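You operate a simulated robot arm through the tools that you are given. There is no shell and no other tool. Be economical: measure what you need, move in short steps, check, and stop when the job is done.

You run a simulated two-armed robot. Do the job below in one go: nothing can be reset, and whatever is moved stays where it is left.

## Task
Put the job card marked "26" from the top of the padded stand on the deck right of the orange bike and the job card labelled "72" on the top of the fan cabinet. Put the 19 socket from the top of the steel table on top of the computer mouse there and the 17 socket on the grate under the tap. Put the long carton from the top of the steel table on the wash bench top. Fetch the jug marked "OIL" from the tap bench top and set it on the shelf under the wash bench. Do these in any order. Set down upright: job card, long carton, jug.

It is judged by the outcome, as a careful person would: the job done as asked, and still so three seconds after it is handed in. It fails if anything else is knocked over, pushed out of place, dropped, spilled or broken.

## Robot
Two 7-joint arms with two-finger parallel grippers on one trunk, on a base that drives. Base frame: it is fixed to the floor where the robot stands at the start and does not move with it; the origin is under the middle of the robot, x ahead of it, y to its left, z up; the surface under the hand at the start is at about z = 0.86. Lengths are in m, angles in degrees, forces in N, time in s.
The left shoulder is at the start at [0.05, 0.209, 1.196], the right one opposite. With the tool pointing down near the work surface each hand reaches from about 0.26 to 0.9 m from the robot's upright axis, wherever it stands, measured 20 degrees to its own side. Places, roughly: computer mouse (6x9x4 cm) [-1.2, -4.5, 0.9]; deck right of the orange bike [-3.6, -1.5, 0.7]; grate under the tap (21x16 cm) [-3.18, -4.44, 0.88]; job card [0.5, 0.25, 1]; jug [-2.75, -4.5, 1]; long carton [-1.5, -4.5, 1]; shelf under the wash bench [-4.8, -4.6, 0.3]; socket [-0.75, -4.5, 0.75]; top of the fan cabinet (72x17 cm) [-1.76, 1.82, 1.34]; wash bench top [-4.8, -4.6, 0.9]. Payload 4.4 kg a hand.
The tool frame of a hand sits at the grasp point between the pads (the TCP): z along the fingers, y along the line on which they close. The tips reach 0.023 m beyond it. Largest opening 0.094 m; finger width 0.038, thickness 0.01; the body of the gripper, 0.054 by 0.096 m, starts 0.039 m behind the TCP.
Orientation is told as [roll, pitch, yaw] about the base's x, y, z axes, in that order, counted from this pose: with the fingers straight down and closing along the base's y, the tool's x points along the base's -x, its y along +y and its z along -z.

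## Interface
- The arms move only by the tool send_rows. It takes "left_rows", "right_rows" or both (then of equal length, played together; a hand with none holds still); each is a list of rows, each an object (a shift or turn left out is 0, a gripper value left out holds the last) with "hand": the gripper command, from -1 (fully open) to 1 (shut), values between in proportion; "slide": the shift along the base's x, y, z in cm, a list of three; "dr": the turn, a rotation vector about the base's x, y, z in degrees, a list of three. In form: [{"hand": hand, "slide": [tx, ty, tz], "dr": [rx, ry, rz]}, ...]. A call has 1 to 10 rows; each row is the pose to reach, as a shift and turn from the pose commanded when the call began. Rows are played at 5 a second. More than 0.05 m and 8.6 degrees between two rows, or a gripper value outside its range, and nothing of the call is played. A pose out of reach is approached as far as the arm can. The call stops where the force on the tool passes 40 N (or 10 N more than at its start, if that is more) or the arm is blocked; 0.2 s more then pass. Each finger travels about 0.108 m/s and halts on what it meets, pressing with about 27 N; the grip force reading is that of the motor and also rises with nothing between the fingers. The clock runs only during rows and for 0.2 s after the last one: add rows that repeat a pose to give the fingers time. The reply holds the time, the measured pose of the TCP, the force on the tool along the base axes, the opening and the grip force, in the units named above and with some noise, with the torque about the TCP (base axes, N m) and any sound that the robot's microphone picked up.
- Cameras (640 x 400 px; columns grow to the right, rows downward): "scene" is now at [0.1405, 0.0386, 1.3602]; the picture's right is [0.47, -0.88, 0.00], its down [-0.55, -0.29, -0.78] and it looks along [0.69, 0.36, -0.63] (base axes); focal length 288 px, centre (320, 200). "left" rides on the left gripper at [0.086, -0.016, -0.074] in its tool frame; the picture's right is [0.18, 0.98, 0.00], its down [-0.58, 0.11, -0.81] and it looks along [-0.79, 0.15, 0.59] (tool axes); focal length 243 px, centre (320, 200). "right" rides on the right gripper at [0.086, 0.016, -0.075] in its tool frame; the picture's right is [-0.18, 0.98, 0.00], its down [-0.58, -0.11, -0.81] and it looks along [-0.79, -0.15, 0.59] (tool axes); focal length 243 px, centre (320, 200). There is no depth. A picture from a camera that has moved, and an enlarged one, comes with that camera's place and axes in the base frame and with its lens.
- capture(camera): a new picture of that camera. It takes no simulated time.
- lift_body(by): slides the trunk up (or, below 0, down) by that many m; the arms and the scene camera ride with it, the base frame stays. It gives what a move gives, with no picture.
- steer(legs): drives the robot by 1 to 6 legs, each [ahead, left, turn to the left] in m, m and degrees, along the robot's own axes; the way and the turn of a leg run together, so that a leg with both is an arc; at most 1.5 m and 180 degrees a leg. The arms and the cameras ride along, it lands a little off, and it stops where it bumps. It gives what a move gives.
- turn_head(pan, tilt): turns the head with the scene camera to pan (to the left, within 80 degrees either way) and tilt (down, from -29 to 69), counted from straight ahead of the robot. It gives what a move gives.
- close_up(camera, box): a new picture of the part [left, top, right, bottom] of that camera's present view, enlarged. It takes no simulated time.
- sign_off(): hands the job in; it is judged then, once.

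Work in short steps. Places have to be worked out from the pictures, the camera data and where the tool is seen: move nearer, look again, correct. Check each grasp and each placing, and mend what went wrong. You have 186 turns and 158 pictures in all, those below and enlarged ones among them. Open the grippers and draw the arms clear of the work before you hand the job in, unless the task says otherwise; then end with one line.

The tools are called after ">>>" as name(argument=value, ...) on one line, values as JSON. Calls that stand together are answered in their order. send_rows: Moves the arms, as the interface text tells. Its arguments: {"type":"object","properties":{"left_rows":{"type":"array"},"right_rows":{"type":"array"}},"required":[]} The other tools are called the same way: lift_body (by) slides the trunk up or down; steer (legs) drives the base; turn_head (pan, tilt) turns the head that bears the scene camera; capture (camera) takes a picture; close_up (camera, box) takes an enlarged picture of a part of a camera's view; sign_off () hands the job in.

At the start:

```text
time: 0.0
left_ee_pos: [0.459, 0.5093, 1.1708]
left_ee_rot: [0.0, -0.1, 0.0]
left_force: [-0.5, 0.0, -0.7]
left_ft_torque: [-0.01, 0.01, -0.04]
left_grip_width: 0.0939
left_grip_force: 0.0
right_ee_pos: [0.6028, 0.0634, 1.1129]
right_ee_rot: [0.0, 0.0, -0.1]
right_force: [-0.1, 0.3, 0.3]
right_ft_torque: [-0.01, 0.01, 0.02]
right_grip_width: 0.0939
right_grip_force: 0.0
trunk travel left (down, up): [-0.275, 0.288]
robot x, y, heading: [0.0042, -0.003, -0.2]
head pan, tilt: [27.9, 38.9]
```

scene: 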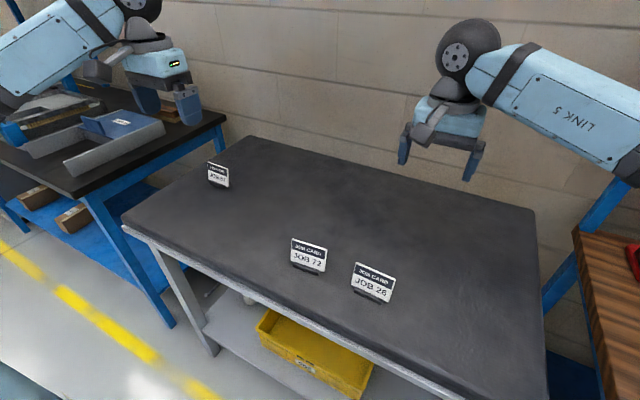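
right: 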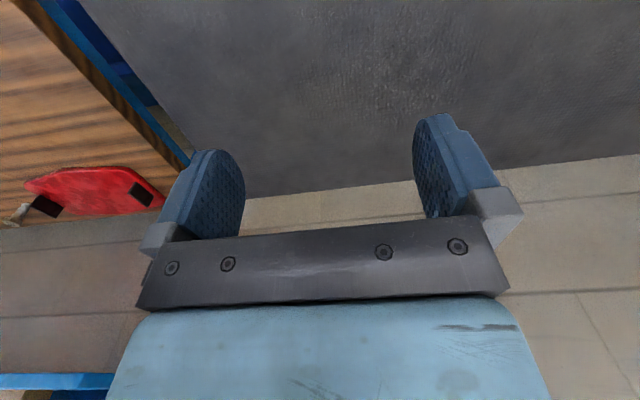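
left: 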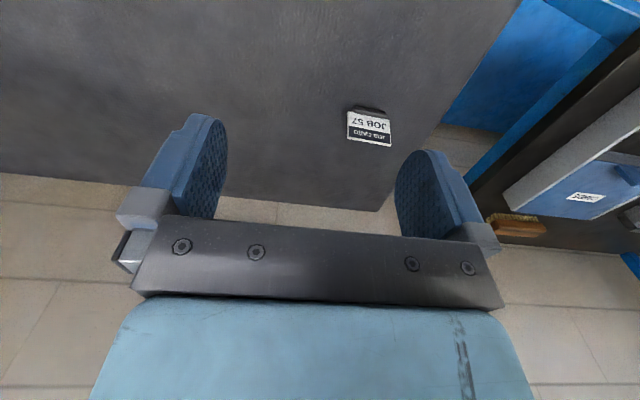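

The scene picture shows cards 72 and 26 standing at about [0.47, 0.24] and [0.47, 0.10]. I take enlarged views to read their shape and heading.

>>> close_up(camera="scene", box=[260, 210, 420, 310])

```text
4.00 times, centred on (340, 260) of scene
camera zoom: at [0.1405, 0.0386, 1.3602], right [0.47, -0.88, 0.0], down [-0.55, -0.29, -0.78], along [0.69, 0.36, -0.63], focal length 1152 px, centre (240, -40)
```

zoom: 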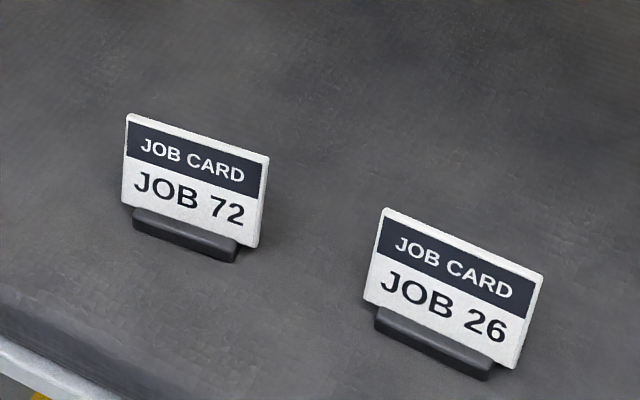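

Both cards stand square to x (thin along x, about 8 cm wide along y, tops near z 0.935). I turn both hands about 85° so the fingers will close along x: left clockwise, right counter-clockwise.

>>> send_rows(left_rows=[{"dr": [0, 0, -8.5]}, {"dr": [0, 0, -17]}, {"dr": [0, 0, -25.5]}, {"dr": [0, 0, -34]}, {"dr": [0, 0, -42.5]}, {"dr": [0, 0, -51]}, {"dr": [0, 0, -59.5]}, {"dr": [0, 0, -68]}, {"dr": [0, 0, -76.5]}, {"dr": [0, 0, -85]}], right_rows=[{"dr": [0, 0, 8.5]}, {"dr": [0, 0, 17]}, {"dr": [0, 0, 25.5]}, {"dr": [0, 0, 34]}, {"dr": [0, 0, 42.5]}, {"dr": [0, 0, 51]}, {"dr": [0, 0, 59.5]}, {"dr": [0, 0, 68]}, {"dr": [0, 0, 76.5]}, {"dr": [0, 0, 85]}])

```text
time: 2.2
left_ee_pos: [0.4588, 0.5093, 1.1711]
left_ee_rot: [-0.1, 0.1, -85.1]
left_force: [0.4, 0.6, 0.5]
left_ft_torque: [0.0, 0.02, -0.01]
left_grip_width: 0.0941
left_grip_force: 0.0
right_ee_pos: [0.6013, 0.0641, 1.1133]
right_ee_rot: [0.1, 0.0, 65.2]
right_force: [0.2, 0.7, 0.2]
right_ft_torque: [-0.01, -0.02, -0.01]
right_grip_width: 0.0939
right_grip_force: 0.1
right hand out of reach, approached as far as the arm can: row 9, 10
trunk travel left (down, up): [-0.275, 0.288]
robot x, y, heading: [-0.0005, 0.0017, -0.0]
head pan, tilt: [27.9, 38.9]
```

The left hand turned fully, while the right hit a limit near 65°. I bring the left over card 72 and pull the right aside, turning it back.

>>> send_rows(left_rows=[{"slide": [0, -4, 0], "dr": [0, 0, -1]}, {"slide": [0.2, -8, 0], "dr": [0, 0, -2]}, {"slide": [0.4, -12, 0], "dr": [0, 0, -3]}, {"slide": [0.6, -16, -1], "dr": [0, 0, -4]}, {"slide": [0.8, -20, -3], "dr": [0, 0, -5]}, {"slide": [1, -24, -5], "dr": [0, 0, -5]}, {"slide": [1.1, -26.9, -8], "dr": [0, 0, -5]}, {"slide": [1.1, -26.9, -12], "dr": [0, 0, -5]}], right_rows=[{"slide": [0, -3, 0], "dr": [0, 0, -8]}, {"slide": [0, -6, 0], "dr": [0, 0, -16]}, {"slide": [0, -9, 0], "dr": [0, 0, -24]}, {"slide": [0, -12, 0], "dr": [0, 0, -32]}, {"slide": [0, -15, 0], "dr": [0, 0, -40]}, {"slide": [0, -18, 0], "dr": [0, 0, -48]}, {"slide": [0, -21, 0], "dr": [0, 0, -56]}, {"slide": [0, -24, 0], "dr": [0, 0, -64]}])

>>> capture(camera="left")

>>> capture(camera="scene")

```text
time: 4.0
left_ee_pos: [0.4712, 0.2415, 1.05]
left_ee_rot: [-0.1, 0.0, -90.1]
left_force: [0.0, 0.7, -0.3]
left_ft_torque: [-0.02, 0.04, 0.01]
left_grip_width: 0.0942
left_grip_force: 0.0
right_ee_pos: [0.603, -0.1746, 1.1119]
right_ee_rot: [0.0, 0.0, 1.1]
right_force: [-0.3, 0.1, -0.3]
right_ft_torque: [0.01, -0.01, 0.0]
right_grip_width: 0.094
right_grip_force: 0.1
trunk travel left (down, up): [-0.275, 0.288]
robot x, y, heading: [-0.0008, -0.0007, -0.2]
head pan, tilt: [27.9, 38.9]
```

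```text
153 pictures are left
camera left: at [0.454, 0.3277, 1.1236], right [0.98, 0.18, 0.0], down [0.11, -0.58, 0.81], along [0.15, -0.79, -0.59], focal length 243 px, centre (320, 200)
```

left: 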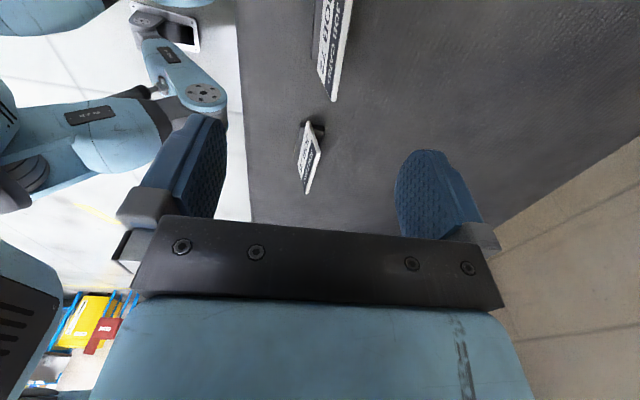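

```text
152 pictures are left
camera scene: at [0.1403, 0.0385, 1.3603], right [0.47, -0.88, 0.0], down [-0.55, -0.29, -0.78], along [0.69, 0.36, -0.63], focal length 288 px, centre (320, 200)
```

scene: 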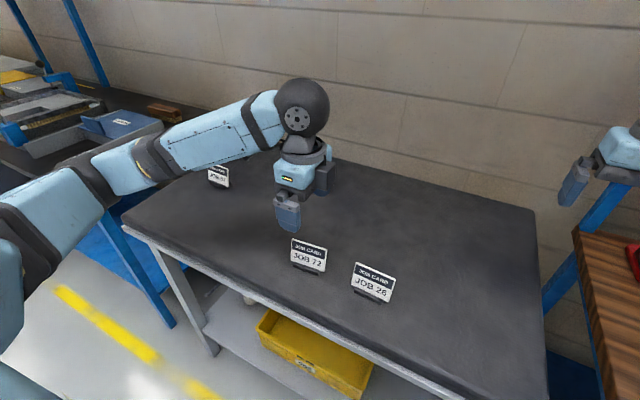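

The left hand is now over card 72. I enlarge its view to pin the cards' x.

>>> close_up(camera="left", box=[240, 0, 400, 100])

>>> close_up(camera="left", box=[240, 100, 400, 200])

```text
4.00 times, centred on (320, 50) of left
camera zoom: at [0.454, 0.3277, 1.1236], right [0.98, 0.18, 0.0], down [0.11, -0.58, 0.81], along [0.15, -0.79, -0.59], focal length 970 px, centre (320, 800)
```

zoom: 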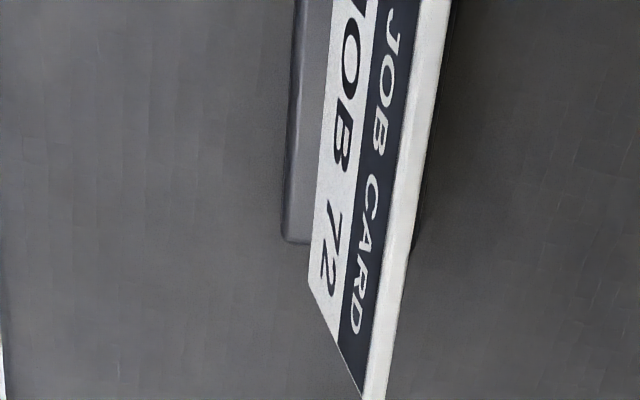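

```text
4.00 times, centred on (320, 150) of left
camera zoom: at [0.454, 0.3277, 1.1236], right [0.98, 0.18, 0.0], down [0.11, -0.58, 0.81], along [0.15, -0.79, -0.59], focal length 970 px, centre (320, 400)
```

zoom: 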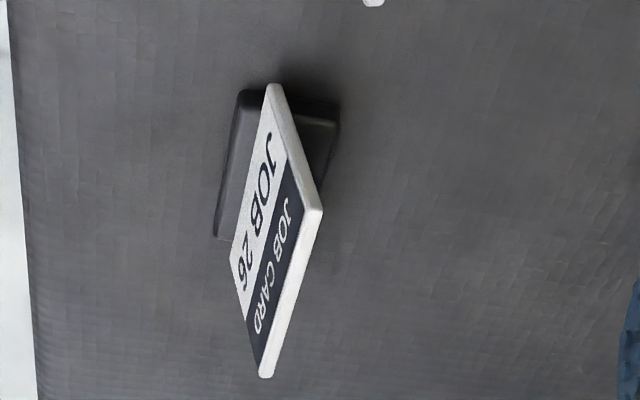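

Card 72's upper edge is at about x 0.485, y 0.24. I lower the left hand around it to z 0.918 and close.

>>> send_rows(left_rows=[{"slide": [1.0, -0.2, -4]}, {"slide": [1.3, -0.2, -8]}, {"slide": [1.3, -0.2, -11]}, {"slide": [1.3, -0.2, -13.2]}, {"slide": [1.3, -0.2, -13.2]}])

>>> capture(camera="scene")

>>> capture(camera="left")

```text
time: 5.2
left_ee_pos: [0.4842, 0.2394, 0.9162]
left_ee_rot: [-0.1, 0.0, -90.0]
left_force: [-0.6, -0.1, 0.0]
left_ft_torque: [0.0, 0.0, -0.01]
left_grip_width: 0.094
left_grip_force: 0.0
right_ee_pos: [0.6038, -0.1747, 1.1128]
right_ee_rot: [-0.1, 0.0, 1.2]
right_force: [-0.1, 0.3, -0.4]
right_ft_torque: [-0.03, 0.01, -0.02]
right_grip_width: 0.0939
right_grip_force: 0.1
trunk travel left (down, up): [-0.275, 0.288]
robot x, y, heading: [-0.0006, 0.0024, -0.3]
head pan, tilt: [27.9, 38.9]
```

```text
149 pictures are left
camera scene: at [0.1404, 0.0385, 1.3602], right [0.47, -0.88, 0.0], down [-0.55, -0.29, -0.78], along [0.69, 0.36, -0.63], focal length 288 px, centre (320, 200)
```

scene: 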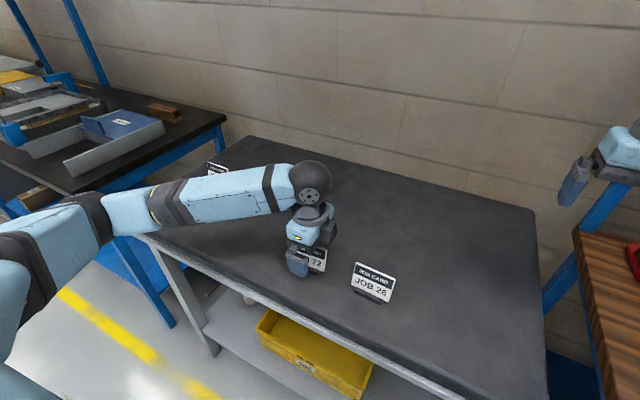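

```text
148 pictures are left
camera left: at [0.4674, 0.3262, 0.9906], right [0.98, 0.18, 0.0], down [0.11, -0.58, 0.81], along [0.15, -0.79, -0.59], focal length 243 px, centre (320, 200)
```

left: 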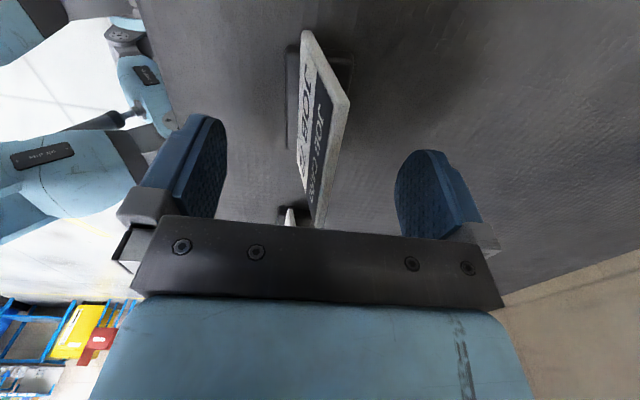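

The card stands between the fingers, roughly centred. I close and then lift a little.

>>> send_rows(left_rows=[{"hand": 0.5}, {"hand": 0.8}, {"hand": 1}, {"hand": 1}, {"hand": 1}, {"hand": 1, "slide": [0, 0, 2]}, {"hand": 1, "slide": [0, 0, 5]}])

>>> capture(camera="scene")

>>> capture(camera="left")

```text
time: 6.8
left_ee_pos: [0.4826, 0.2372, 0.9695]
left_ee_rot: [-0.1, -0.1, -90.0]
left_force: [-0.5, 0.7, -0.8]
left_ft_torque: [0.02, -0.03, -0.02]
left_grip_width: 0.0043
left_grip_force: 27.0
right_ee_pos: [0.6023, -0.1745, 1.114]
right_ee_rot: [0.1, 0.0, 1.2]
right_force: [-0.1, -0.9, -0.8]
right_ft_torque: [0.01, -0.01, -0.02]
right_grip_width: 0.0938
right_grip_force: 0.1
trunk travel left (down, up): [-0.275, 0.288]
robot x, y, heading: [0.003, -0.0012, 0.1]
head pan, tilt: [27.9, 38.9]
```

```text
147 pictures are left
camera scene: at [0.1403, 0.0382, 1.3601], right [0.47, -0.88, 0.0], down [-0.55, -0.29, -0.78], along [0.69, 0.36, -0.63], focal length 288 px, centre (320, 200)
```

scene: 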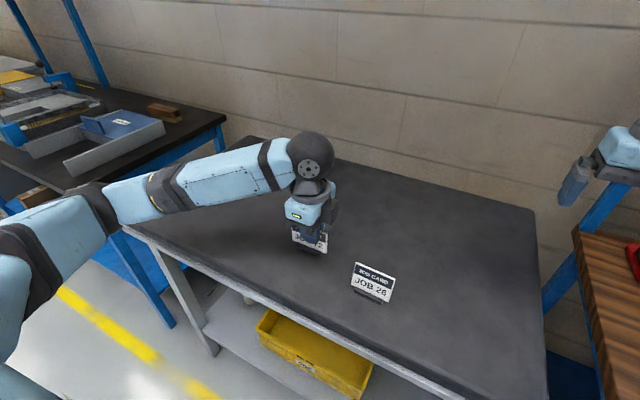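

```text
146 pictures are left
camera left: at [0.4665, 0.3236, 1.0426], right [0.98, 0.18, 0.0], down [0.11, -0.58, 0.81], along [0.15, -0.79, -0.59], focal length 243 px, centre (320, 200)
```

left: 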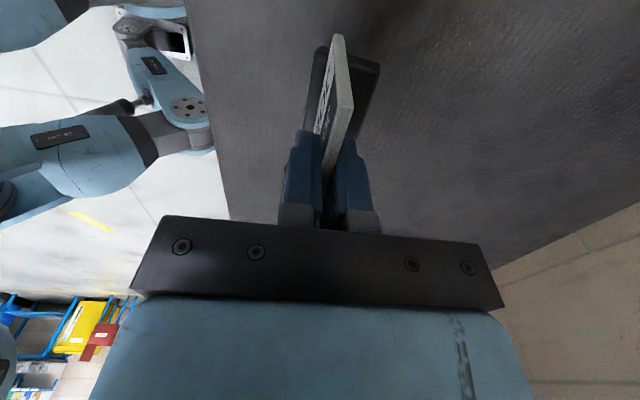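

Card 72 is held (4.3 mm). I take it up and out to the left while turning the right hand clockwise for card 26.

>>> send_rows(left_rows=[{"slide": [0, 0, 5]}, {"slide": [0, 0, 10]}, {"slide": [0, 4, 12]}, {"slide": [0, 8, 14]}, {"slide": [0, 12, 14]}, {"slide": [0, 16, 14]}, {"slide": [0, 20, 14]}, {"slide": [0, 24, 14]}, {"slide": [0, 24, 14]}, {"slide": [0, 24, 14]}], right_rows=[{"dr": [0, 0, -8.5]}, {"dr": [0, 0, -17]}, {"dr": [0, 0, -25.5]}, {"dr": [0, 0, -34]}, {"dr": [0, 0, -42.5]}, {"dr": [0, 0, -51]}, {"dr": [0, 0, -59.5]}, {"dr": [0, 0, -68]}, {"dr": [0, 0, -76.5]}, {"dr": [0, 0, -85]}])

```text
time: 9.0
left_ee_pos: [0.4818, 0.479, 1.1109]
left_ee_rot: [-0.1, 0.0, -90.0]
left_force: [-0.2, 0.0, 0.0]
left_ft_torque: [-0.02, 0.0, 0.04]
left_grip_width: 0.004
left_grip_force: 27.3
right_ee_pos: [0.6028, -0.1757, 1.1126]
right_ee_rot: [0.0, 0.0, -84.0]
right_force: [0.6, -0.7, 0.4]
right_ft_torque: [0.0, -0.02, 0.0]
right_grip_width: 0.0939
right_grip_force: 0.0
trunk travel left (down, up): [-0.275, 0.288]
robot x, y, heading: [0.002, -0.0033, -0.0]
head pan, tilt: [27.9, 38.9]
```

The right hand turned fine. I move it over card 26 at about [0.484, 0.115, 1.05].

>>> send_rows(right_rows=[{"slide": [-1.5, 3.6, 0], "dr": [0, 0, -1]}, {"slide": [-3, 7.2, 0], "dr": [0, 0, -2]}, {"slide": [-4.5, 10.8, 0], "dr": [0, 0, -3]}, {"slide": [-6, 14.4, 0], "dr": [0, 0, -4]}, {"slide": [-7.5, 18, 0], "dr": [0, 0, -5]}, {"slide": [-9, 21.6, -2], "dr": [0, 0, -6]}, {"slide": [-10.5, 25.2, -4], "dr": [0, 0, -6]}, {"slide": [-11.9, 29, -6.3], "dr": [0, 0, -6]}, {"slide": [-11.9, 29, -6.3], "dr": [0, 0, -6]}])

>>> capture(camera="scene")

>>> capture(camera="right")

```text
time: 11.0
left_ee_pos: [0.4821, 0.4768, 1.1121]
left_ee_rot: [0.0, 0.1, -90.0]
left_force: [0.7, -0.2, 0.0]
left_ft_torque: [0.01, 0.03, 0.01]
left_grip_width: 0.0046
left_grip_force: 26.9
right_ee_pos: [0.4847, 0.1137, 1.0483]
right_ee_rot: [0.0, 0.0, -89.9]
right_force: [0.0, -0.6, -0.4]
right_ft_torque: [0.03, 0.02, 0.01]
right_grip_width: 0.0941
right_grip_force: 0.1
trunk travel left (down, up): [-0.275, 0.288]
robot x, y, heading: [-0.0041, 0.0002, -0.1]
head pan, tilt: [27.9, 38.9]
```

```text
145 pictures are left
camera scene: at [0.1405, 0.0375, 1.3603], right [0.47, -0.88, 0.0], down [-0.55, -0.29, -0.78], along [0.69, 0.36, -0.63], focal length 288 px, centre (320, 200)
```

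scene: 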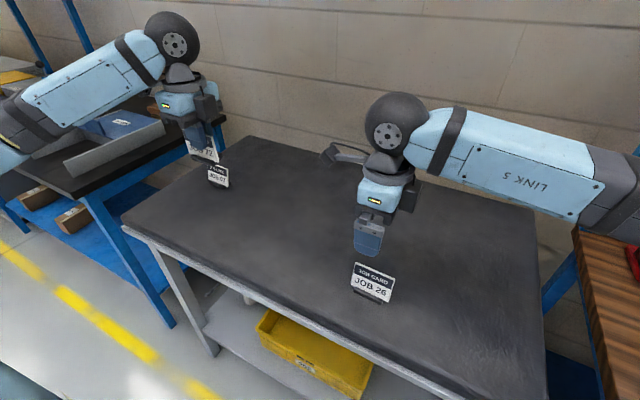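

```text
144 pictures are left
camera right: at [0.5005, 0.1997, 1.123], right [0.98, -0.18, 0.0], down [-0.11, -0.58, 0.81], along [-0.15, -0.79, -0.59], focal length 243 px, centre (320, 200)
```

right: 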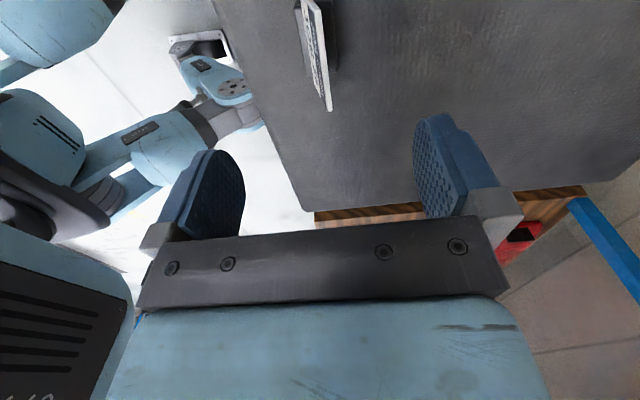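

Card 26's top edge reads at x 0.487, y 0.116. I lower, close and lift.

>>> send_rows(right_rows=[{"slide": [0, 0, -4]}, {"slide": [0, 0, -8]}, {"slide": [0, 0, -11]}, {"slide": [0, 0, -13.2]}, {"slide": [0, 0, -13.2], "hand": 0.5}, {"slide": [0, 0, -13.2], "hand": 0.8}, {"slide": [0, 0, -13.2], "hand": 1}, {"slide": [0, 0, -13.2], "hand": 1}, {"slide": [0, 0, -13.2], "hand": 1}, {"slide": [0, 0, -9.2], "hand": 1}])

>>> capture(camera="scene")

```text
time: 13.2
left_ee_pos: [0.48, 0.4777, 1.1106]
left_ee_rot: [0.1, 0.0, -90.0]
left_force: [-0.4, -0.4, -0.7]
left_ft_torque: [-0.02, -0.01, -0.02]
left_grip_width: 0.0048
left_grip_force: 27.0
right_ee_pos: [0.4824, 0.1142, 0.9567]
right_ee_rot: [0.1, -0.1, -89.8]
right_force: [-0.2, 0.5, -0.7]
right_ft_torque: [-0.01, 0.01, -0.03]
right_grip_width: 0.0044
right_grip_force: 27.2
trunk travel left (down, up): [-0.275, 0.288]
robot x, y, heading: [0.0039, -0.0018, 0.0]
head pan, tilt: [27.9, 38.9]
```

```text
143 pictures are left
camera scene: at [0.1395, 0.0387, 1.3602], right [0.47, -0.88, 0.0], down [-0.55, -0.29, -0.78], along [0.69, 0.36, -0.63], focal length 288 px, centre (320, 200)
```

scene: 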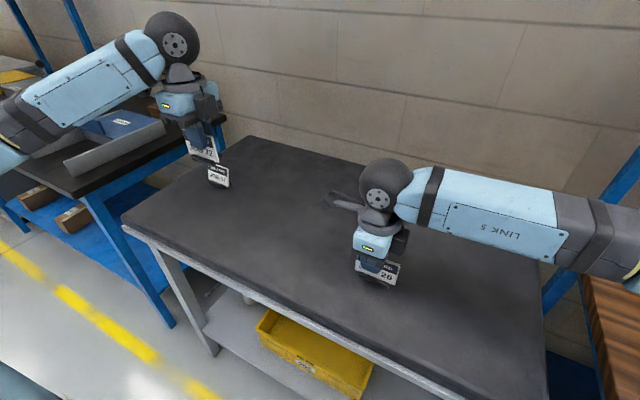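

Both cards are held. I raise the right hand, then back away from the stand and turn left towards the fan cabinet.

>>> send_rows(right_rows=[{"slide": [0, 0, 5]}, {"slide": [0, 0, 10]}, {"slide": [0, -4, 15]}, {"slide": [0, -8, 16]}, {"slide": [-1, -12, 16]}, {"slide": [-2, -16, 16]}])

>>> steer(legs=[[-0.7, 0, 0], [0, 0, 110]])

>>> turn_head(pan=0, tilt=10)

>>> capture(camera="scene")

```text
refused: row 3 steps farther than a row can; nothing moved
```

```text
time: 21.7
left_ee_pos: [-1.3164, 0.3017, 1.111]
left_ee_rot: [0.0, 0.0, 19.4]
left_force: [0.3, 0.2, -0.4]
left_ft_torque: [0.0, -0.03, -0.02]
left_grip_width: 0.0044
left_grip_force: 27.0
right_ee_pos: [-0.9729, 0.4222, 0.9569]
right_ee_rot: [0.1, 0.1, 19.4]
right_force: [0.4, 0.5, -0.5]
right_ft_torque: [0.03, -0.03, 0.01]
right_grip_width: 0.0043
right_grip_force: 26.9
trunk travel left (down, up): [-0.275, 0.288]
robot x, y, heading: [-0.7042, 0.0033, 109.4]
head pan, tilt: [27.9, 38.9]
```

```text
time: 22.6
left_ee_pos: [-1.3163, 0.3017, 1.1102]
left_ee_rot: [-0.1, 0.0, 19.3]
left_force: [-0.2, 0.8, -0.8]
left_ft_torque: [-0.03, -0.02, 0.01]
left_grip_width: 0.0044
left_grip_force: 27.3
right_ee_pos: [-0.9734, 0.4223, 0.9582]
right_ee_rot: [0.1, 0.0, 19.3]
right_force: [0.2, -0.7, -0.8]
right_ft_torque: [-0.02, -0.01, 0.02]
right_grip_width: 0.0043
right_grip_force: 27.2
trunk travel left (down, up): [-0.275, 0.288]
robot x, y, heading: [-0.7067, 0.0054, 109.0]
head pan, tilt: [0.0, 10.0]
```

```text
142 pictures are left
camera scene: at [-0.7616, 0.1542, 1.4062], right [0.94, 0.33, 0.0], down [0.06, -0.16, -0.98], along [-0.33, 0.93, -0.17], focal length 288 px, centre (320, 200)
```

scene: 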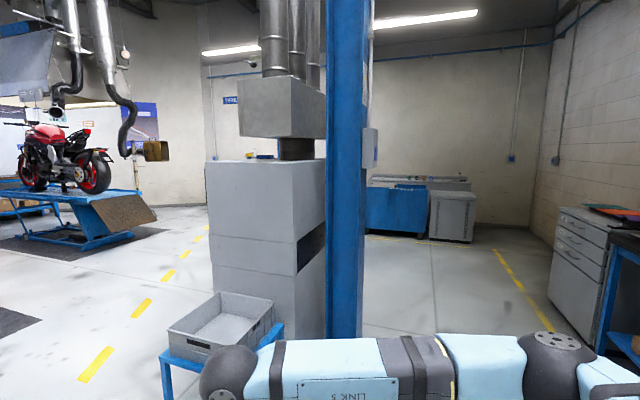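

The row list was refused for one step, but the cards still cleared the stand. The grey fan cabinet is ahead with a cart and bin in front. I raise the right hand, raise the trunk and look with more tilt.

>>> send_rows(right_rows=[{"slide": [0, 0, 4]}, {"slide": [0, 0, 8]}, {"slide": [0, 0, 12]}, {"slide": [0, 0, 15]}])

>>> lift_body(by=0.28)

>>> turn_head(pan=10, tilt=25)

>>> capture(camera="scene")

```text
time: 23.6
left_ee_pos: [-1.3169, 0.3009, 1.1112]
left_ee_rot: [0.1, 0.1, 19.4]
left_force: [-0.2, 0.4, -0.7]
left_ft_torque: [0.0, -0.02, -0.01]
left_grip_width: 0.0041
left_grip_force: 27.2
right_ee_pos: [-0.9716, 0.4223, 1.1061]
right_ee_rot: [0.1, -0.1, 19.5]
right_force: [0.5, 0.7, -1.0]
right_ft_torque: [0.01, 0.01, -0.01]
right_grip_width: 0.0046
right_grip_force: 26.8
trunk travel left (down, up): [-0.275, 0.288]
robot x, y, heading: [-0.7094, 0.0018, 109.3]
head pan, tilt: [0.0, 10.0]
```

```text
time: 26.4
left_ee_pos: [-1.3165, 0.3009, 1.3914]
left_ee_rot: [0.0, -0.1, 19.3]
left_force: [0.0, -0.8, 0.0]
left_ft_torque: [0.0, -0.03, -0.03]
left_grip_width: 0.0042
left_grip_force: 27.1
right_ee_pos: [-0.9715, 0.4231, 1.385]
right_ee_rot: [0.0, 0.0, 19.3]
right_force: [0.0, 0.1, -1.5]
right_ft_torque: [-0.01, 0.01, -0.02]
right_grip_width: 0.0042
right_grip_force: 27.1
trunk travel left (down, up): [-0.555, 0.008]
robot x, y, heading: [-0.7081, 0.0052, 109.3]
head pan, tilt: [0.0, 10.0]
```

```text
time: 27.2
left_ee_pos: [-1.316, 0.3003, 1.3905]
left_ee_rot: [0.0, 0.0, 19.3]
left_force: [0.2, 0.5, -1.4]
left_ft_torque: [0.0, -0.02, 0.04]
left_grip_width: 0.0046
left_grip_force: 26.8
right_ee_pos: [-0.9718, 0.4213, 1.3851]
right_ee_rot: [0.0, 0.0, 19.3]
right_force: [0.1, 0.6, -1.7]
right_ft_torque: [0.01, 0.0, 0.0]
right_grip_width: 0.0042
right_grip_force: 26.9
trunk travel left (down, up): [-0.555, 0.008]
robot x, y, heading: [-0.7049, 0.004, 109.3]
head pan, tilt: [10.0, 25.0]
```

```text
141 pictures are left
camera scene: at [-0.7759, 0.1469, 1.6619], right [0.87, 0.49, 0.0], down [0.21, -0.37, -0.91], along [-0.44, 0.79, -0.42], focal length 288 px, centre (320, 200)
```

scene: 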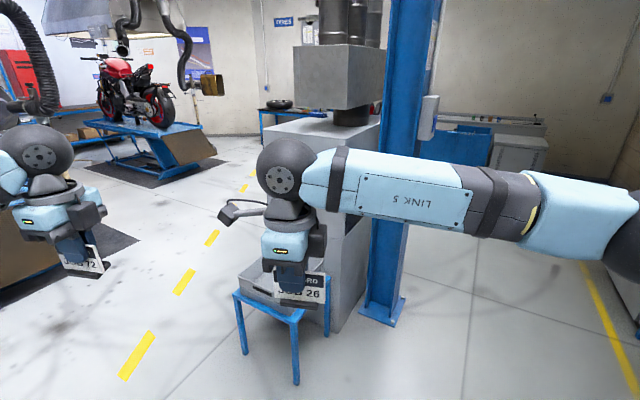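

The cart occupies about x −1.8..−1.41, y 1.0..1.42, and the cabinet front is near y 1.46. The free strip is likely its left side. I look left for a clear way there.

>>> turn_head(pan=50, tilt=25)

>>> capture(camera="scene")

```text
time: 28.3
left_ee_pos: [-1.3163, 0.3009, 1.39]
left_ee_rot: [0.1, 0.0, 19.3]
left_force: [0.3, -0.5, 0.2]
left_ft_torque: [0.03, 0.01, -0.01]
left_grip_width: 0.0045
left_grip_force: 26.6
right_ee_pos: [-0.9734, 0.4224, 1.3854]
right_ee_rot: [0.0, -0.1, 19.4]
right_force: [0.1, 0.3, -0.5]
right_ft_torque: [0.0, -0.02, -0.05]
right_grip_width: 0.0044
right_grip_force: 27.1
trunk travel left (down, up): [-0.555, 0.008]
robot x, y, heading: [-0.7043, 0.0032, 109.2]
head pan, tilt: [50.0, 25.0]
```

```text
140 pictures are left
camera scene: at [-0.817, 0.0992, 1.6619], right [0.35, 0.94, 0.0], down [0.4, -0.15, -0.91], along [-0.85, 0.32, -0.42], focal length 288 px, centre (320, 200)
```

scene: 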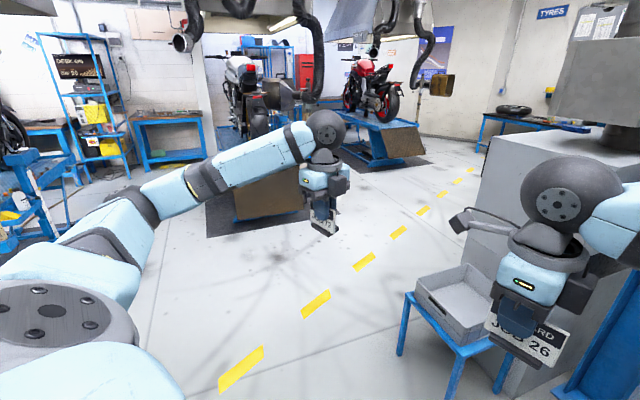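

The floor left of the cabinet is clear; the cabinet's front-left top corner reads about (−1.93, 1.44). I raise the hands 6 cm and drive to about (−2.5, 0.9), then turn to face the cabinet.

>>> send_rows(left_rows=[{"slide": [0, 0, 3]}, {"slide": [0, 0, 6]}], right_rows=[{"slide": [0, 0, 3]}, {"slide": [0, 0, 6]}])

>>> steer(legs=[[0, 0, 44.2], [1.0, 0, 0], [1.0, 0, 0], [0, 0, -113]])

>>> turn_head(pan=0, tilt=20)

>>> capture(camera="scene")

```text
time: 28.9
left_ee_pos: [-1.3156, 0.3001, 1.4517]
left_ee_rot: [0.1, 0.1, 19.4]
left_force: [0.9, 0.6, 0.1]
left_ft_torque: [0.02, 0.03, -0.01]
left_grip_width: 0.0044
left_grip_force: 27.0
right_ee_pos: [-0.9704, 0.4207, 1.4455]
right_ee_rot: [0.1, 0.0, 19.4]
right_force: [0.3, 0.0, -0.2]
right_ft_torque: [0.01, 0.01, -0.01]
right_grip_width: 0.0044
right_grip_force: 27.0
trunk travel left (down, up): [-0.555, 0.008]
robot x, y, heading: [-0.7009, 0.0057, 109.1]
head pan, tilt: [50.0, 25.0]
```

```text
time: 45.7
left_ee_pos: [-2.4242, 1.5944, 1.4502]
left_ee_rot: [0.0, -0.1, -50.9]
left_force: [0.5, -0.1, -0.9]
left_ft_torque: [-0.01, 0.05, 0.01]
left_grip_width: 0.0045
left_grip_force: 26.8
right_ee_pos: [-2.1918, 1.3121, 1.4456]
right_ee_rot: [0.0, 0.1, -50.8]
right_force: [-0.9, -0.5, -1.0]
right_ft_torque: [0.0, -0.02, -0.04]
right_grip_width: 0.0045
right_grip_force: 26.6
trunk travel left (down, up): [-0.555, 0.008]
robot x, y, heading: [-2.4953, 0.9183, 39.0]
head pan, tilt: [50.0, 25.0]
```

```text
time: 46.9
left_ee_pos: [-2.4232, 1.5959, 1.4512]
left_ee_rot: [0.0, 0.0, -50.8]
left_force: [-0.1, 0.0, -1.0]
left_ft_torque: [-0.02, 0.03, 0.0]
left_grip_width: 0.0046
left_grip_force: 27.2
right_ee_pos: [-2.1917, 1.3111, 1.4464]
right_ee_rot: [0.1, 0.0, -50.7]
right_force: [0.7, -1.2, -1.3]
right_ft_torque: [0.05, -0.02, 0.03]
right_grip_width: 0.0044
right_grip_force: 26.7
trunk travel left (down, up): [-0.555, 0.008]
robot x, y, heading: [-2.4935, 0.9222, 39.0]
head pan, tilt: [0.0, 20.0]
```

```text
139 pictures are left
camera scene: at [-2.3732, 1.0194, 1.67], right [0.63, -0.77, 0.0], down [-0.27, -0.22, -0.94], along [0.73, 0.59, -0.34], focal length 288 px, centre (320, 200)
```

scene: 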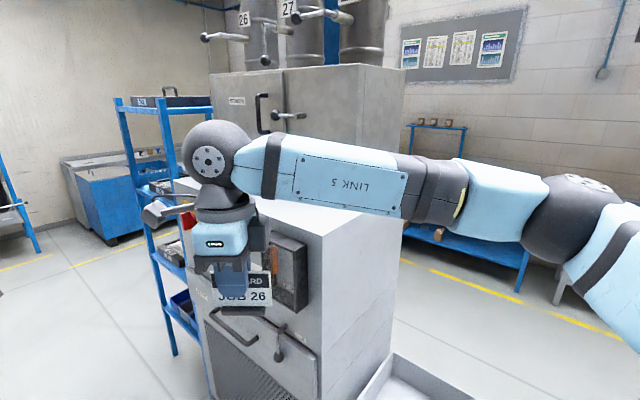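

The right arm hides the cabinet top. I swing the right hand 30 cm to the robot's right and look again.

>>> send_rows(right_rows=[{"slide": [2.5, -3.1, 0]}, {"slide": [5, -6.2, 0]}, {"slide": [7.5, -9.3, 0]}, {"slide": [10, -12.4, 0]}, {"slide": [12.5, -15.5, 0]}, {"slide": [15, -18.6, 0]}, {"slide": [17.5, -21.7, 0]}, {"slide": [20, -24.8, 0]}])

>>> capture(camera="scene")

```text
time: 48.6
left_ee_pos: [-2.422, 1.5935, 1.4523]
left_ee_rot: [-0.1, 0.0, -50.7]
left_force: [0.7, -0.1, -0.6]
left_ft_torque: [0.01, 0.01, 0.02]
left_grip_width: 0.0044
left_grip_force: 26.9
right_ee_pos: [-1.9891, 1.0611, 1.4472]
right_ee_rot: [0.1, 0.1, -50.5]
right_force: [0.0, -0.5, -0.9]
right_ft_torque: [0.02, 0.06, -0.01]
right_grip_width: 0.0044
right_grip_force: 26.5
trunk travel left (down, up): [-0.555, 0.008]
robot x, y, heading: [-2.4965, 0.9216, 39.4]
head pan, tilt: [0.0, 20.0]
```

```text
138 pictures are left
camera scene: at [-2.3721, 1.0165, 1.6701], right [0.63, -0.78, 0.0], down [-0.27, -0.21, -0.94], along [0.73, 0.59, -0.34], focal length 288 px, centre (320, 200)
```

scene: 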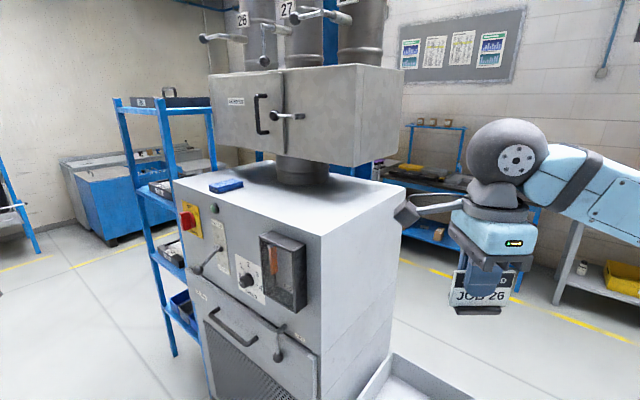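

Now it is clear: the cabinet's front edge is at x ≈ −1.87 (y 1.43–2.18), with the box overhead from x ≈ −1.68 at z ≈ 1.47. A blue item lies near y 1.97, so I will place the card at (−1.79, 1.65). I square up and drive closer.

>>> steer(legs=[[0, 0, -39.2], [0.146, 0.48, 0]])

>>> capture(camera="scene")

```text
time: 55.2
left_ee_pos: [-1.8705, 1.8827, 1.451]
left_ee_rot: [0.1, 0.0, -89.9]
left_force: [0.2, 0.4, -0.3]
left_ft_torque: [0.01, 0.0, 0.01]
left_grip_width: 0.0043
left_grip_force: 26.9
right_ee_pos: [-1.8699, 1.1972, 1.4468]
right_ee_rot: [0.0, 0.1, -89.7]
right_force: [-0.2, 0.7, -0.2]
right_ft_torque: [-0.01, 0.03, -0.02]
right_grip_width: 0.0046
right_grip_force: 27.2
trunk travel left (down, up): [-0.555, 0.008]
robot x, y, heading: [-2.3542, 1.4039, 0.0]
head pan, tilt: [0.0, 20.0]
```

```text
137 pictures are left
camera scene: at [-2.1943, 1.402, 1.67], right [0.0, -1.0, 0.0], down [-0.34, 0.0, -0.94], along [0.94, 0.0, -0.34], focal length 288 px, centre (320, 200)
```

scene: 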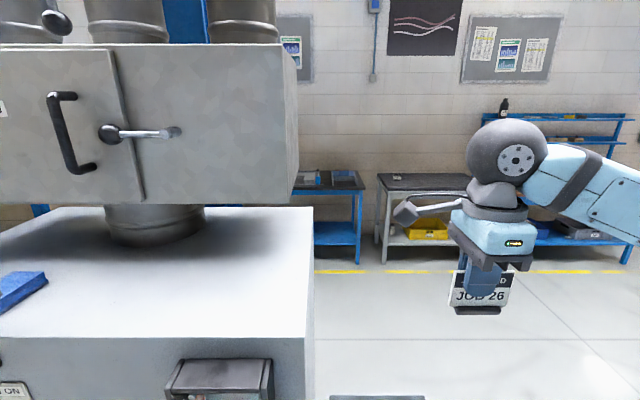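

Geometry confirmed. I bring the left hand over (−1.79, 1.65).

>>> send_rows(left_rows=[{"slide": [1, -4, 0]}, {"slide": [2, -8, 0]}, {"slide": [3, -12, 0]}, {"slide": [4.5, -16, 0]}, {"slide": [6, -20, 0]}, {"slide": [8, -23.3, 0]}, {"slide": [8, -23.3, 0]}])

>>> turn_head(pan=20, tilt=25)

>>> capture(camera="scene")

```text
time: 56.8
left_ee_pos: [-1.7924, 1.6496, 1.4522]
left_ee_rot: [0.0, 0.0, -89.7]
left_force: [-0.7, 0.4, -0.6]
left_ft_torque: [-0.03, -0.01, -0.01]
left_grip_width: 0.0045
left_grip_force: 26.9
right_ee_pos: [-1.8699, 1.1982, 1.4471]
right_ee_rot: [-0.1, 0.0, -89.8]
right_force: [0.2, 0.1, -0.2]
right_ft_torque: [-0.01, 0.02, 0.02]
right_grip_width: 0.0043
right_grip_force: 26.3
trunk travel left (down, up): [-0.555, 0.008]
robot x, y, heading: [-2.3524, 1.4072, 0.2]
head pan, tilt: [0.0, 20.0]
```

```text
time: 57.7
left_ee_pos: [-1.792, 1.6491, 1.4518]
left_ee_rot: [0.0, 0.0, -89.9]
left_force: [0.7, 0.2, -0.5]
left_ft_torque: [0.02, -0.04, -0.01]
left_grip_width: 0.0046
left_grip_force: 26.9
right_ee_pos: [-1.8704, 1.1977, 1.4461]
right_ee_rot: [0.0, -0.1, -89.8]
right_force: [-0.1, 0.8, -1.6]
right_ft_torque: [0.01, 0.0, -0.01]
right_grip_width: 0.0043
right_grip_force: 27.6
trunk travel left (down, up): [-0.555, 0.008]
robot x, y, heading: [-2.3493, 1.4035, 0.2]
head pan, tilt: [20.0, 25.0]
```

```text
136 pictures are left
camera scene: at [-2.2007, 1.4339, 1.6619], right [0.34, -0.94, 0.0], down [-0.4, -0.14, -0.91], along [0.85, 0.31, -0.42], focal length 288 px, centre (320, 200)
```

scene: 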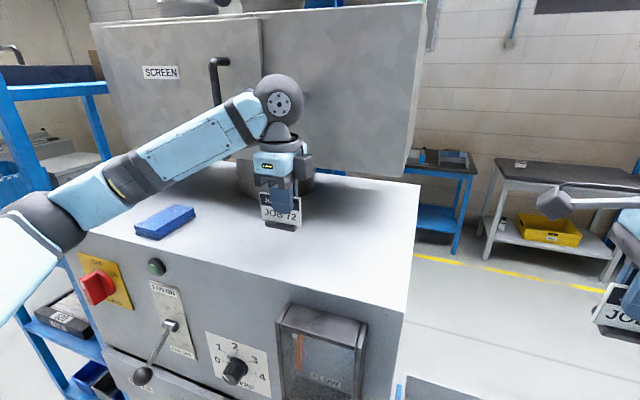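

The hand is over the strip and clear of the box. I lower in small steps towards contact near TCP z 1.397.

>>> send_rows(left_rows=[{"slide": [0, 0, -2]}, {"slide": [0, 0, -3.5]}, {"slide": [0, 0, -4.5]}, {"slide": [0, 0, -5]}])

>>> close_up(camera="scene", box=[220, 140, 380, 240])

```text
time: 58.7
left_ee_pos: [-1.7902, 1.6506, 1.4013]
left_ee_rot: [-0.1, 0.1, -89.9]
left_force: [-0.5, 0.2, -0.4]
left_ft_torque: [-0.03, -0.01, -0.02]
left_grip_width: 0.0045
left_grip_force: 26.6
right_ee_pos: [-1.8699, 1.1981, 1.4471]
right_ee_rot: [0.0, -0.1, -89.9]
right_force: [0.2, 0.7, 0.0]
right_ft_torque: [-0.01, -0.03, 0.03]
right_grip_width: 0.0046
right_grip_force: 27.0
trunk travel left (down, up): [-0.555, 0.008]
robot x, y, heading: [-2.3529, 1.4074, -0.2]
head pan, tilt: [20.0, 25.0]
```

```text
4.00 times, centred on (300, 190) of scene
camera zoom: at [-2.2007, 1.4343, 1.6619], right [0.34, -0.94, 0.0], down [-0.4, -0.15, -0.91], along [0.85, 0.31, -0.42], focal length 1152 px, centre (400, 240)
```

zoom: 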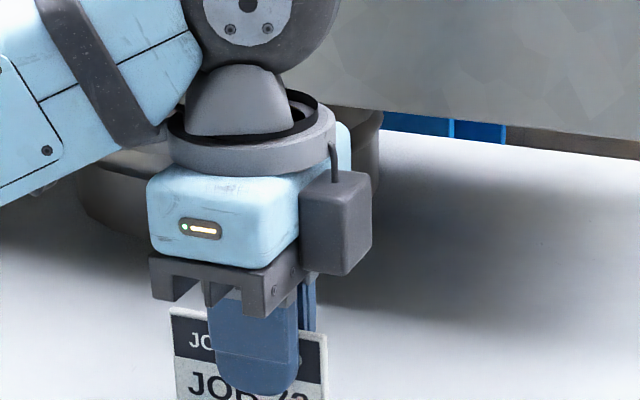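

I continue down in millimetre steps until the force shows contact.

>>> send_rows(left_rows=[{"slide": [0, 0, -0.2]}, {"slide": [0, 0, -0.4]}, {"slide": [0, 0, -0.5]}, {"slide": [0, 0, -0.6]}])

>>> close_up(camera="scene", box=[220, 170, 380, 270])

```text
time: 59.7
left_ee_pos: [-1.7916, 1.6487, 1.3976]
left_ee_rot: [0.2, 0.0, -89.9]
left_force: [6.3, 1.4, 26.7]
left_ft_torque: [-0.01, -0.13, -0.03]
left_grip_width: 0.0049
left_grip_force: 27.0
right_ee_pos: [-1.8731, 1.1962, 1.4486]
right_ee_rot: [0.1, 0.1, -89.8]
right_force: [-0.2, -0.1, -0.5]
right_ft_torque: [-0.02, -0.05, -0.04]
right_grip_width: 0.0042
right_grip_force: 27.0
trunk travel left (down, up): [-0.555, 0.008]
robot x, y, heading: [-2.3506, 1.4058, 0.1]
head pan, tilt: [20.0, 25.0]
```

```text
4.00 times, centred on (300, 220) of scene
camera zoom: at [-2.2028, 1.4328, 1.6624], right [0.34, -0.94, 0.0], down [-0.4, -0.14, -0.91], along [0.85, 0.31, -0.42], focal length 1152 px, centre (400, 120)
```

zoom: 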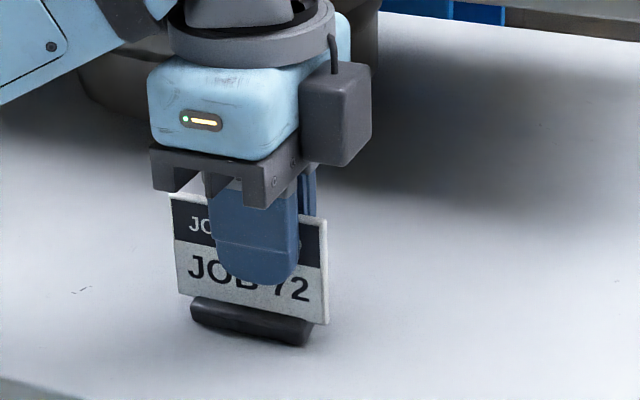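

Contact at TCP z 1.3976. I ease up 2 mm, open halfway and lift away.

>>> send_rows(left_rows=[{"slide": [0, 0, 0.2]}, {"slide": [0, 0, 0.2], "hand": 0.6}, {"slide": [0, 0, 0.2], "hand": 0.2}, {"slide": [0, 0, 0.2], "hand": 0.0}, {"slide": [0, 0, 0.2], "hand": 0.0}, {"slide": [0, 0, 4]}, {"slide": [0, 0, 8]}, {"slide": [-3, 0, 10]}])

>>> capture(camera="scene")

```text
time: 61.5
left_ee_pos: [-1.821, 1.6522, 1.4951]
left_ee_rot: [0.0, 0.0, -90.0]
left_force: [0.6, 1.2, 0.8]
left_ft_torque: [0.02, 0.0, 0.0]
left_grip_width: 0.047
left_grip_force: 0.0
right_ee_pos: [-1.8726, 1.1995, 1.4484]
right_ee_rot: [0.1, 0.0, -89.8]
right_force: [-0.2, 0.1, -0.6]
right_ft_torque: [-0.02, 0.03, -0.01]
right_grip_width: 0.0043
right_grip_force: 26.7
trunk travel left (down, up): [-0.555, 0.008]
robot x, y, heading: [-2.3566, 1.4044, -0.1]
head pan, tilt: [20.0, 25.0]
```

```text
133 pictures are left
camera scene: at [-2.203, 1.4348, 1.6621], right [0.34, -0.94, 0.0], down [-0.4, -0.15, -0.91], along [0.85, 0.31, -0.42], focal length 288 px, centre (320, 200)
```

scene: 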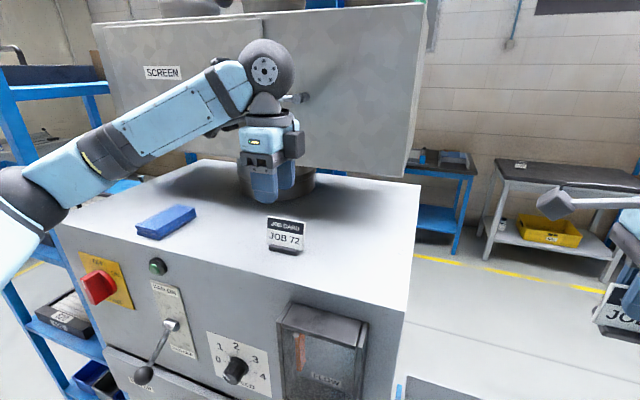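

Card 72 stands well. I back off 0.45 m, turn right towards the orange bike's deck and look.

>>> steer(legs=[[-0.45, 0, 0], [0, 0, -115]])

>>> turn_head(pan=0, tilt=20)

>>> capture(camera="scene")

```text
time: 69.1
left_ee_pos: [-2.8213, 0.8156, 1.4943]
left_ee_rot: [0.0, 0.0, 153.5]
left_force: [-0.2, -0.8, -0.7]
left_ft_torque: [0.03, 0.0, 0.01]
left_grip_width: 0.0471
left_grip_force: 0.1
right_ee_pos: [-3.204, 1.0643, 1.4468]
right_ee_rot: [0.0, 0.0, 153.6]
right_force: [-0.5, 0.9, -0.7]
right_ft_torque: [-0.03, -0.01, -0.02]
right_grip_width: 0.0044
right_grip_force: 26.6
trunk travel left (down, up): [-0.555, 0.008]
robot x, y, heading: [-2.8049, 1.4038, -116.6]
head pan, tilt: [20.0, 25.0]
```

```text
time: 69.9
left_ee_pos: [-2.8215, 0.8164, 1.4951]
left_ee_rot: [-0.1, 0.0, 153.4]
left_force: [-0.4, -0.2, -0.1]
left_ft_torque: [-0.01, -0.05, 0.04]
left_grip_width: 0.0467
left_grip_force: 0.0
right_ee_pos: [-3.2035, 1.0652, 1.4478]
right_ee_rot: [0.0, -0.1, 153.6]
right_force: [0.3, -0.2, 0.4]
right_ft_torque: [0.01, -0.01, 0.03]
right_grip_width: 0.0044
right_grip_force: 26.5
trunk travel left (down, up): [-0.555, 0.008]
robot x, y, heading: [-2.8025, 1.4037, -116.5]
head pan, tilt: [0.0, 20.0]
```

```text
132 pictures are left
camera scene: at [-2.8778, 1.2576, 1.67], right [-0.89, 0.45, 0.0], down [0.15, 0.31, -0.94], along [-0.42, -0.84, -0.34], focal length 288 px, centre (320, 200)
```

scene: 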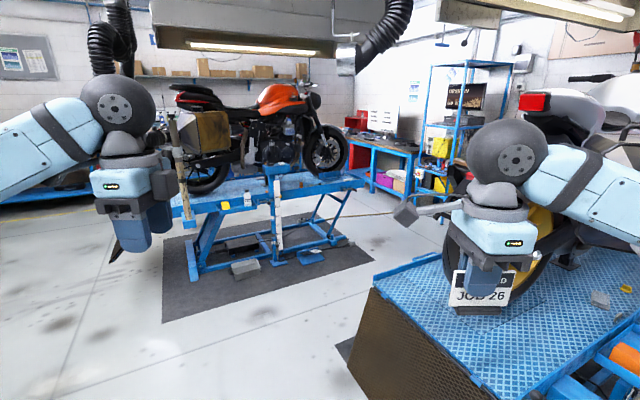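

The orange bike's lift is ahead; it faces −x, so its right side is the near (+y) side of the deck. I zoom there for free space.

>>> close_up(camera="scene", box=[160, 130, 400, 280])

```text
2.67 times, centred on (280, 205) of scene
camera zoom: at [-2.8778, 1.2576, 1.67], right [-0.89, 0.45, 0.0], down [0.15, 0.31, -0.94], along [-0.42, -0.84, -0.34], focal length 768 px, centre (427, 187)
```

zoom: 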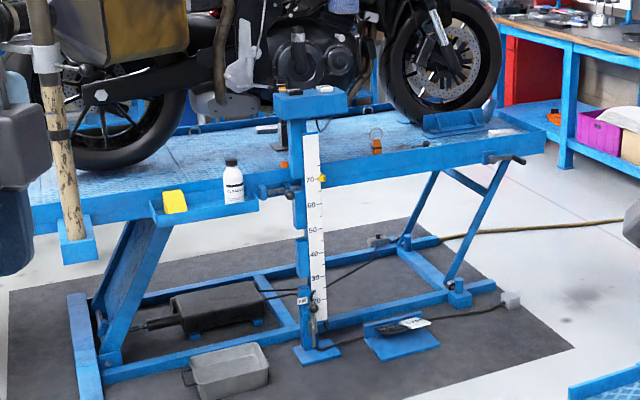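

There is open deck between the rear wheel and the post, near (−3.45, −1.58). A mast stands near (−2.88, −1.4), so I pull the left hand in, then drive down to about (−2.95, −0.35) and look again.

>>> send_rows(left_rows=[{"slide": [2, 4, -2]}, {"slide": [4, 8, -4]}, {"slide": [7, 11, -6]}, {"slide": [10, 14, -8]}, {"slide": [13, 17, -10]}])

>>> steer(legs=[[0, 0, 26.5], [0.9, 0, 0], [0.85, -0.15, 0]])

>>> turn_head(pan=-15, tilt=35)

>>> capture(camera="scene")

```text
time: 71.1
left_ee_pos: [-2.6916, 0.9789, 1.3957]
left_ee_rot: [0.2, 0.0, 153.5]
left_force: [0.0, 0.1, -0.2]
left_ft_torque: [-0.02, 0.04, 0.0]
left_grip_width: 0.0472
left_grip_force: 0.0
left hand out of reach, approached as far as the arm can: row 5
right_ee_pos: [-3.2021, 1.0663, 1.4481]
right_ee_rot: [0.1, 0.1, 153.6]
right_force: [-0.2, 0.4, -0.5]
right_ft_torque: [-0.02, 0.02, 0.05]
right_grip_width: 0.0043
right_grip_force: 26.7
trunk travel left (down, up): [-0.555, 0.008]
robot x, y, heading: [-2.8053, 1.403, -116.3]
head pan, tilt: [0.0, 20.0]
```

```text
time: 81.2
left_ee_pos: [-2.6728, -0.6602, 1.3953]
left_ee_rot: [0.1, 0.0, 179.8]
left_force: [0.9, 0.2, 0.1]
left_ft_torque: [-0.02, -0.01, 0.01]
left_grip_width: 0.047
left_grip_force: 0.1
right_ee_pos: [-3.1686, -0.8076, 1.4491]
right_ee_rot: [-0.1, 0.0, 179.9]
right_force: [-0.8, 0.7, -0.9]
right_ft_torque: [0.0, 0.02, 0.01]
right_grip_width: 0.0043
right_grip_force: 27.2
trunk travel left (down, up): [-0.555, 0.008]
robot x, y, heading: [-2.9567, -0.332, -90.2]
head pan, tilt: [0.0, 20.0]
```

```text
time: 82.0
left_ee_pos: [-2.6735, -0.6612, 1.3962]
left_ee_rot: [-0.1, 0.0, 179.7]
left_force: [-0.1, 0.8, 0.6]
left_ft_torque: [-0.03, 0.0, 0.02]
left_grip_width: 0.0473
left_grip_force: 0.1
right_ee_pos: [-3.1681, -0.8085, 1.4465]
right_ee_rot: [-0.1, 0.1, 180.0]
right_force: [0.1, -0.4, -0.3]
right_ft_torque: [0.03, 0.0, -0.05]
right_grip_width: 0.0045
right_grip_force: 27.0
trunk travel left (down, up): [-0.555, 0.008]
robot x, y, heading: [-2.9564, -0.3256, -90.4]
head pan, tilt: [-15.0, 35.0]
```

```text
130 pictures are left
camera scene: at [-2.985, -0.4823, 1.6461], right [-0.96, 0.26, 0.0], down [0.15, 0.55, -0.82], along [-0.22, -0.79, -0.57], focal length 288 px, centre (320, 200)
```

scene: 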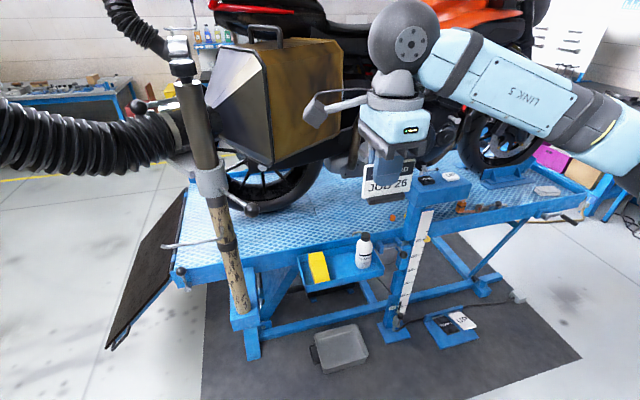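

The near deck edge is at y ≈ −1.435; I choose (−3.43, −1.51). I lower the trunk 0.38 and drive up to about (−3.24, −0.80).

>>> lift_body(by=-0.36)

>>> steer(legs=[[0.0, -0.28, 0.3], [0.46, 0, 0]])

>>> capture(camera="scene")

```text
time: 85.5
left_ee_pos: [-2.6727, -0.6602, 1.0364]
left_ee_rot: [0.0, 0.0, 179.6]
left_force: [0.5, -0.3, 0.0]
left_ft_torque: [0.01, 0.02, -0.03]
left_grip_width: 0.047
left_grip_force: 0.1
right_ee_pos: [-3.1672, -0.8085, 1.0889]
right_ee_rot: [0.0, 0.0, 179.9]
right_force: [-0.6, -0.7, -1.2]
right_ft_torque: [-0.03, 0.0, -0.03]
right_grip_width: 0.0043
right_grip_force: 27.2
trunk travel left (down, up): [-0.195, 0.368]
robot x, y, heading: [-2.9604, -0.327, -90.2]
head pan, tilt: [-15.0, 35.0]
```

```text
time: 90.9
left_ee_pos: [-2.9412, -1.0919, 1.0384]
left_ee_rot: [0.5, 0.3, -179.2]
left_force: [0.2, 0.1, 0.0]
left_ft_torque: [-0.01, 0.0, -0.03]
left_grip_width: 0.0471
left_grip_force: 0.1
right_ee_pos: [-3.4321, -1.2532, 1.0886]
right_ee_rot: [0.3, 0.1, -178.7]
right_force: [0.5, -0.1, -0.2]
right_ft_torque: [0.01, -0.02, 0.02]
right_grip_width: 0.0042
right_grip_force: 27.3
trunk travel left (down, up): [-0.195, 0.368]
robot x, y, heading: [-3.2364, -0.7707, -88.9]
head pan, tilt: [-15.0, 35.0]
stopped in leg 2: the robot was blocked; the commanded pose is now the measured one
```

```text
129 pictures are left
camera scene: at [-3.2587, -0.9221, 1.287], right [-0.97, 0.24, 0.0], down [0.14, 0.55, -0.82], along [-0.2, -0.8, -0.57], focal length 288 px, centre (320, 200)
```

scene: 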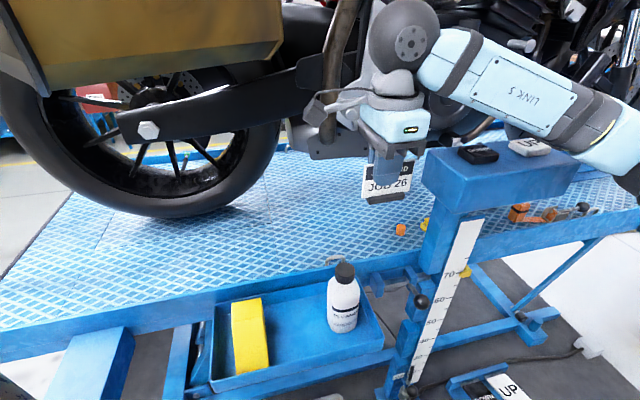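

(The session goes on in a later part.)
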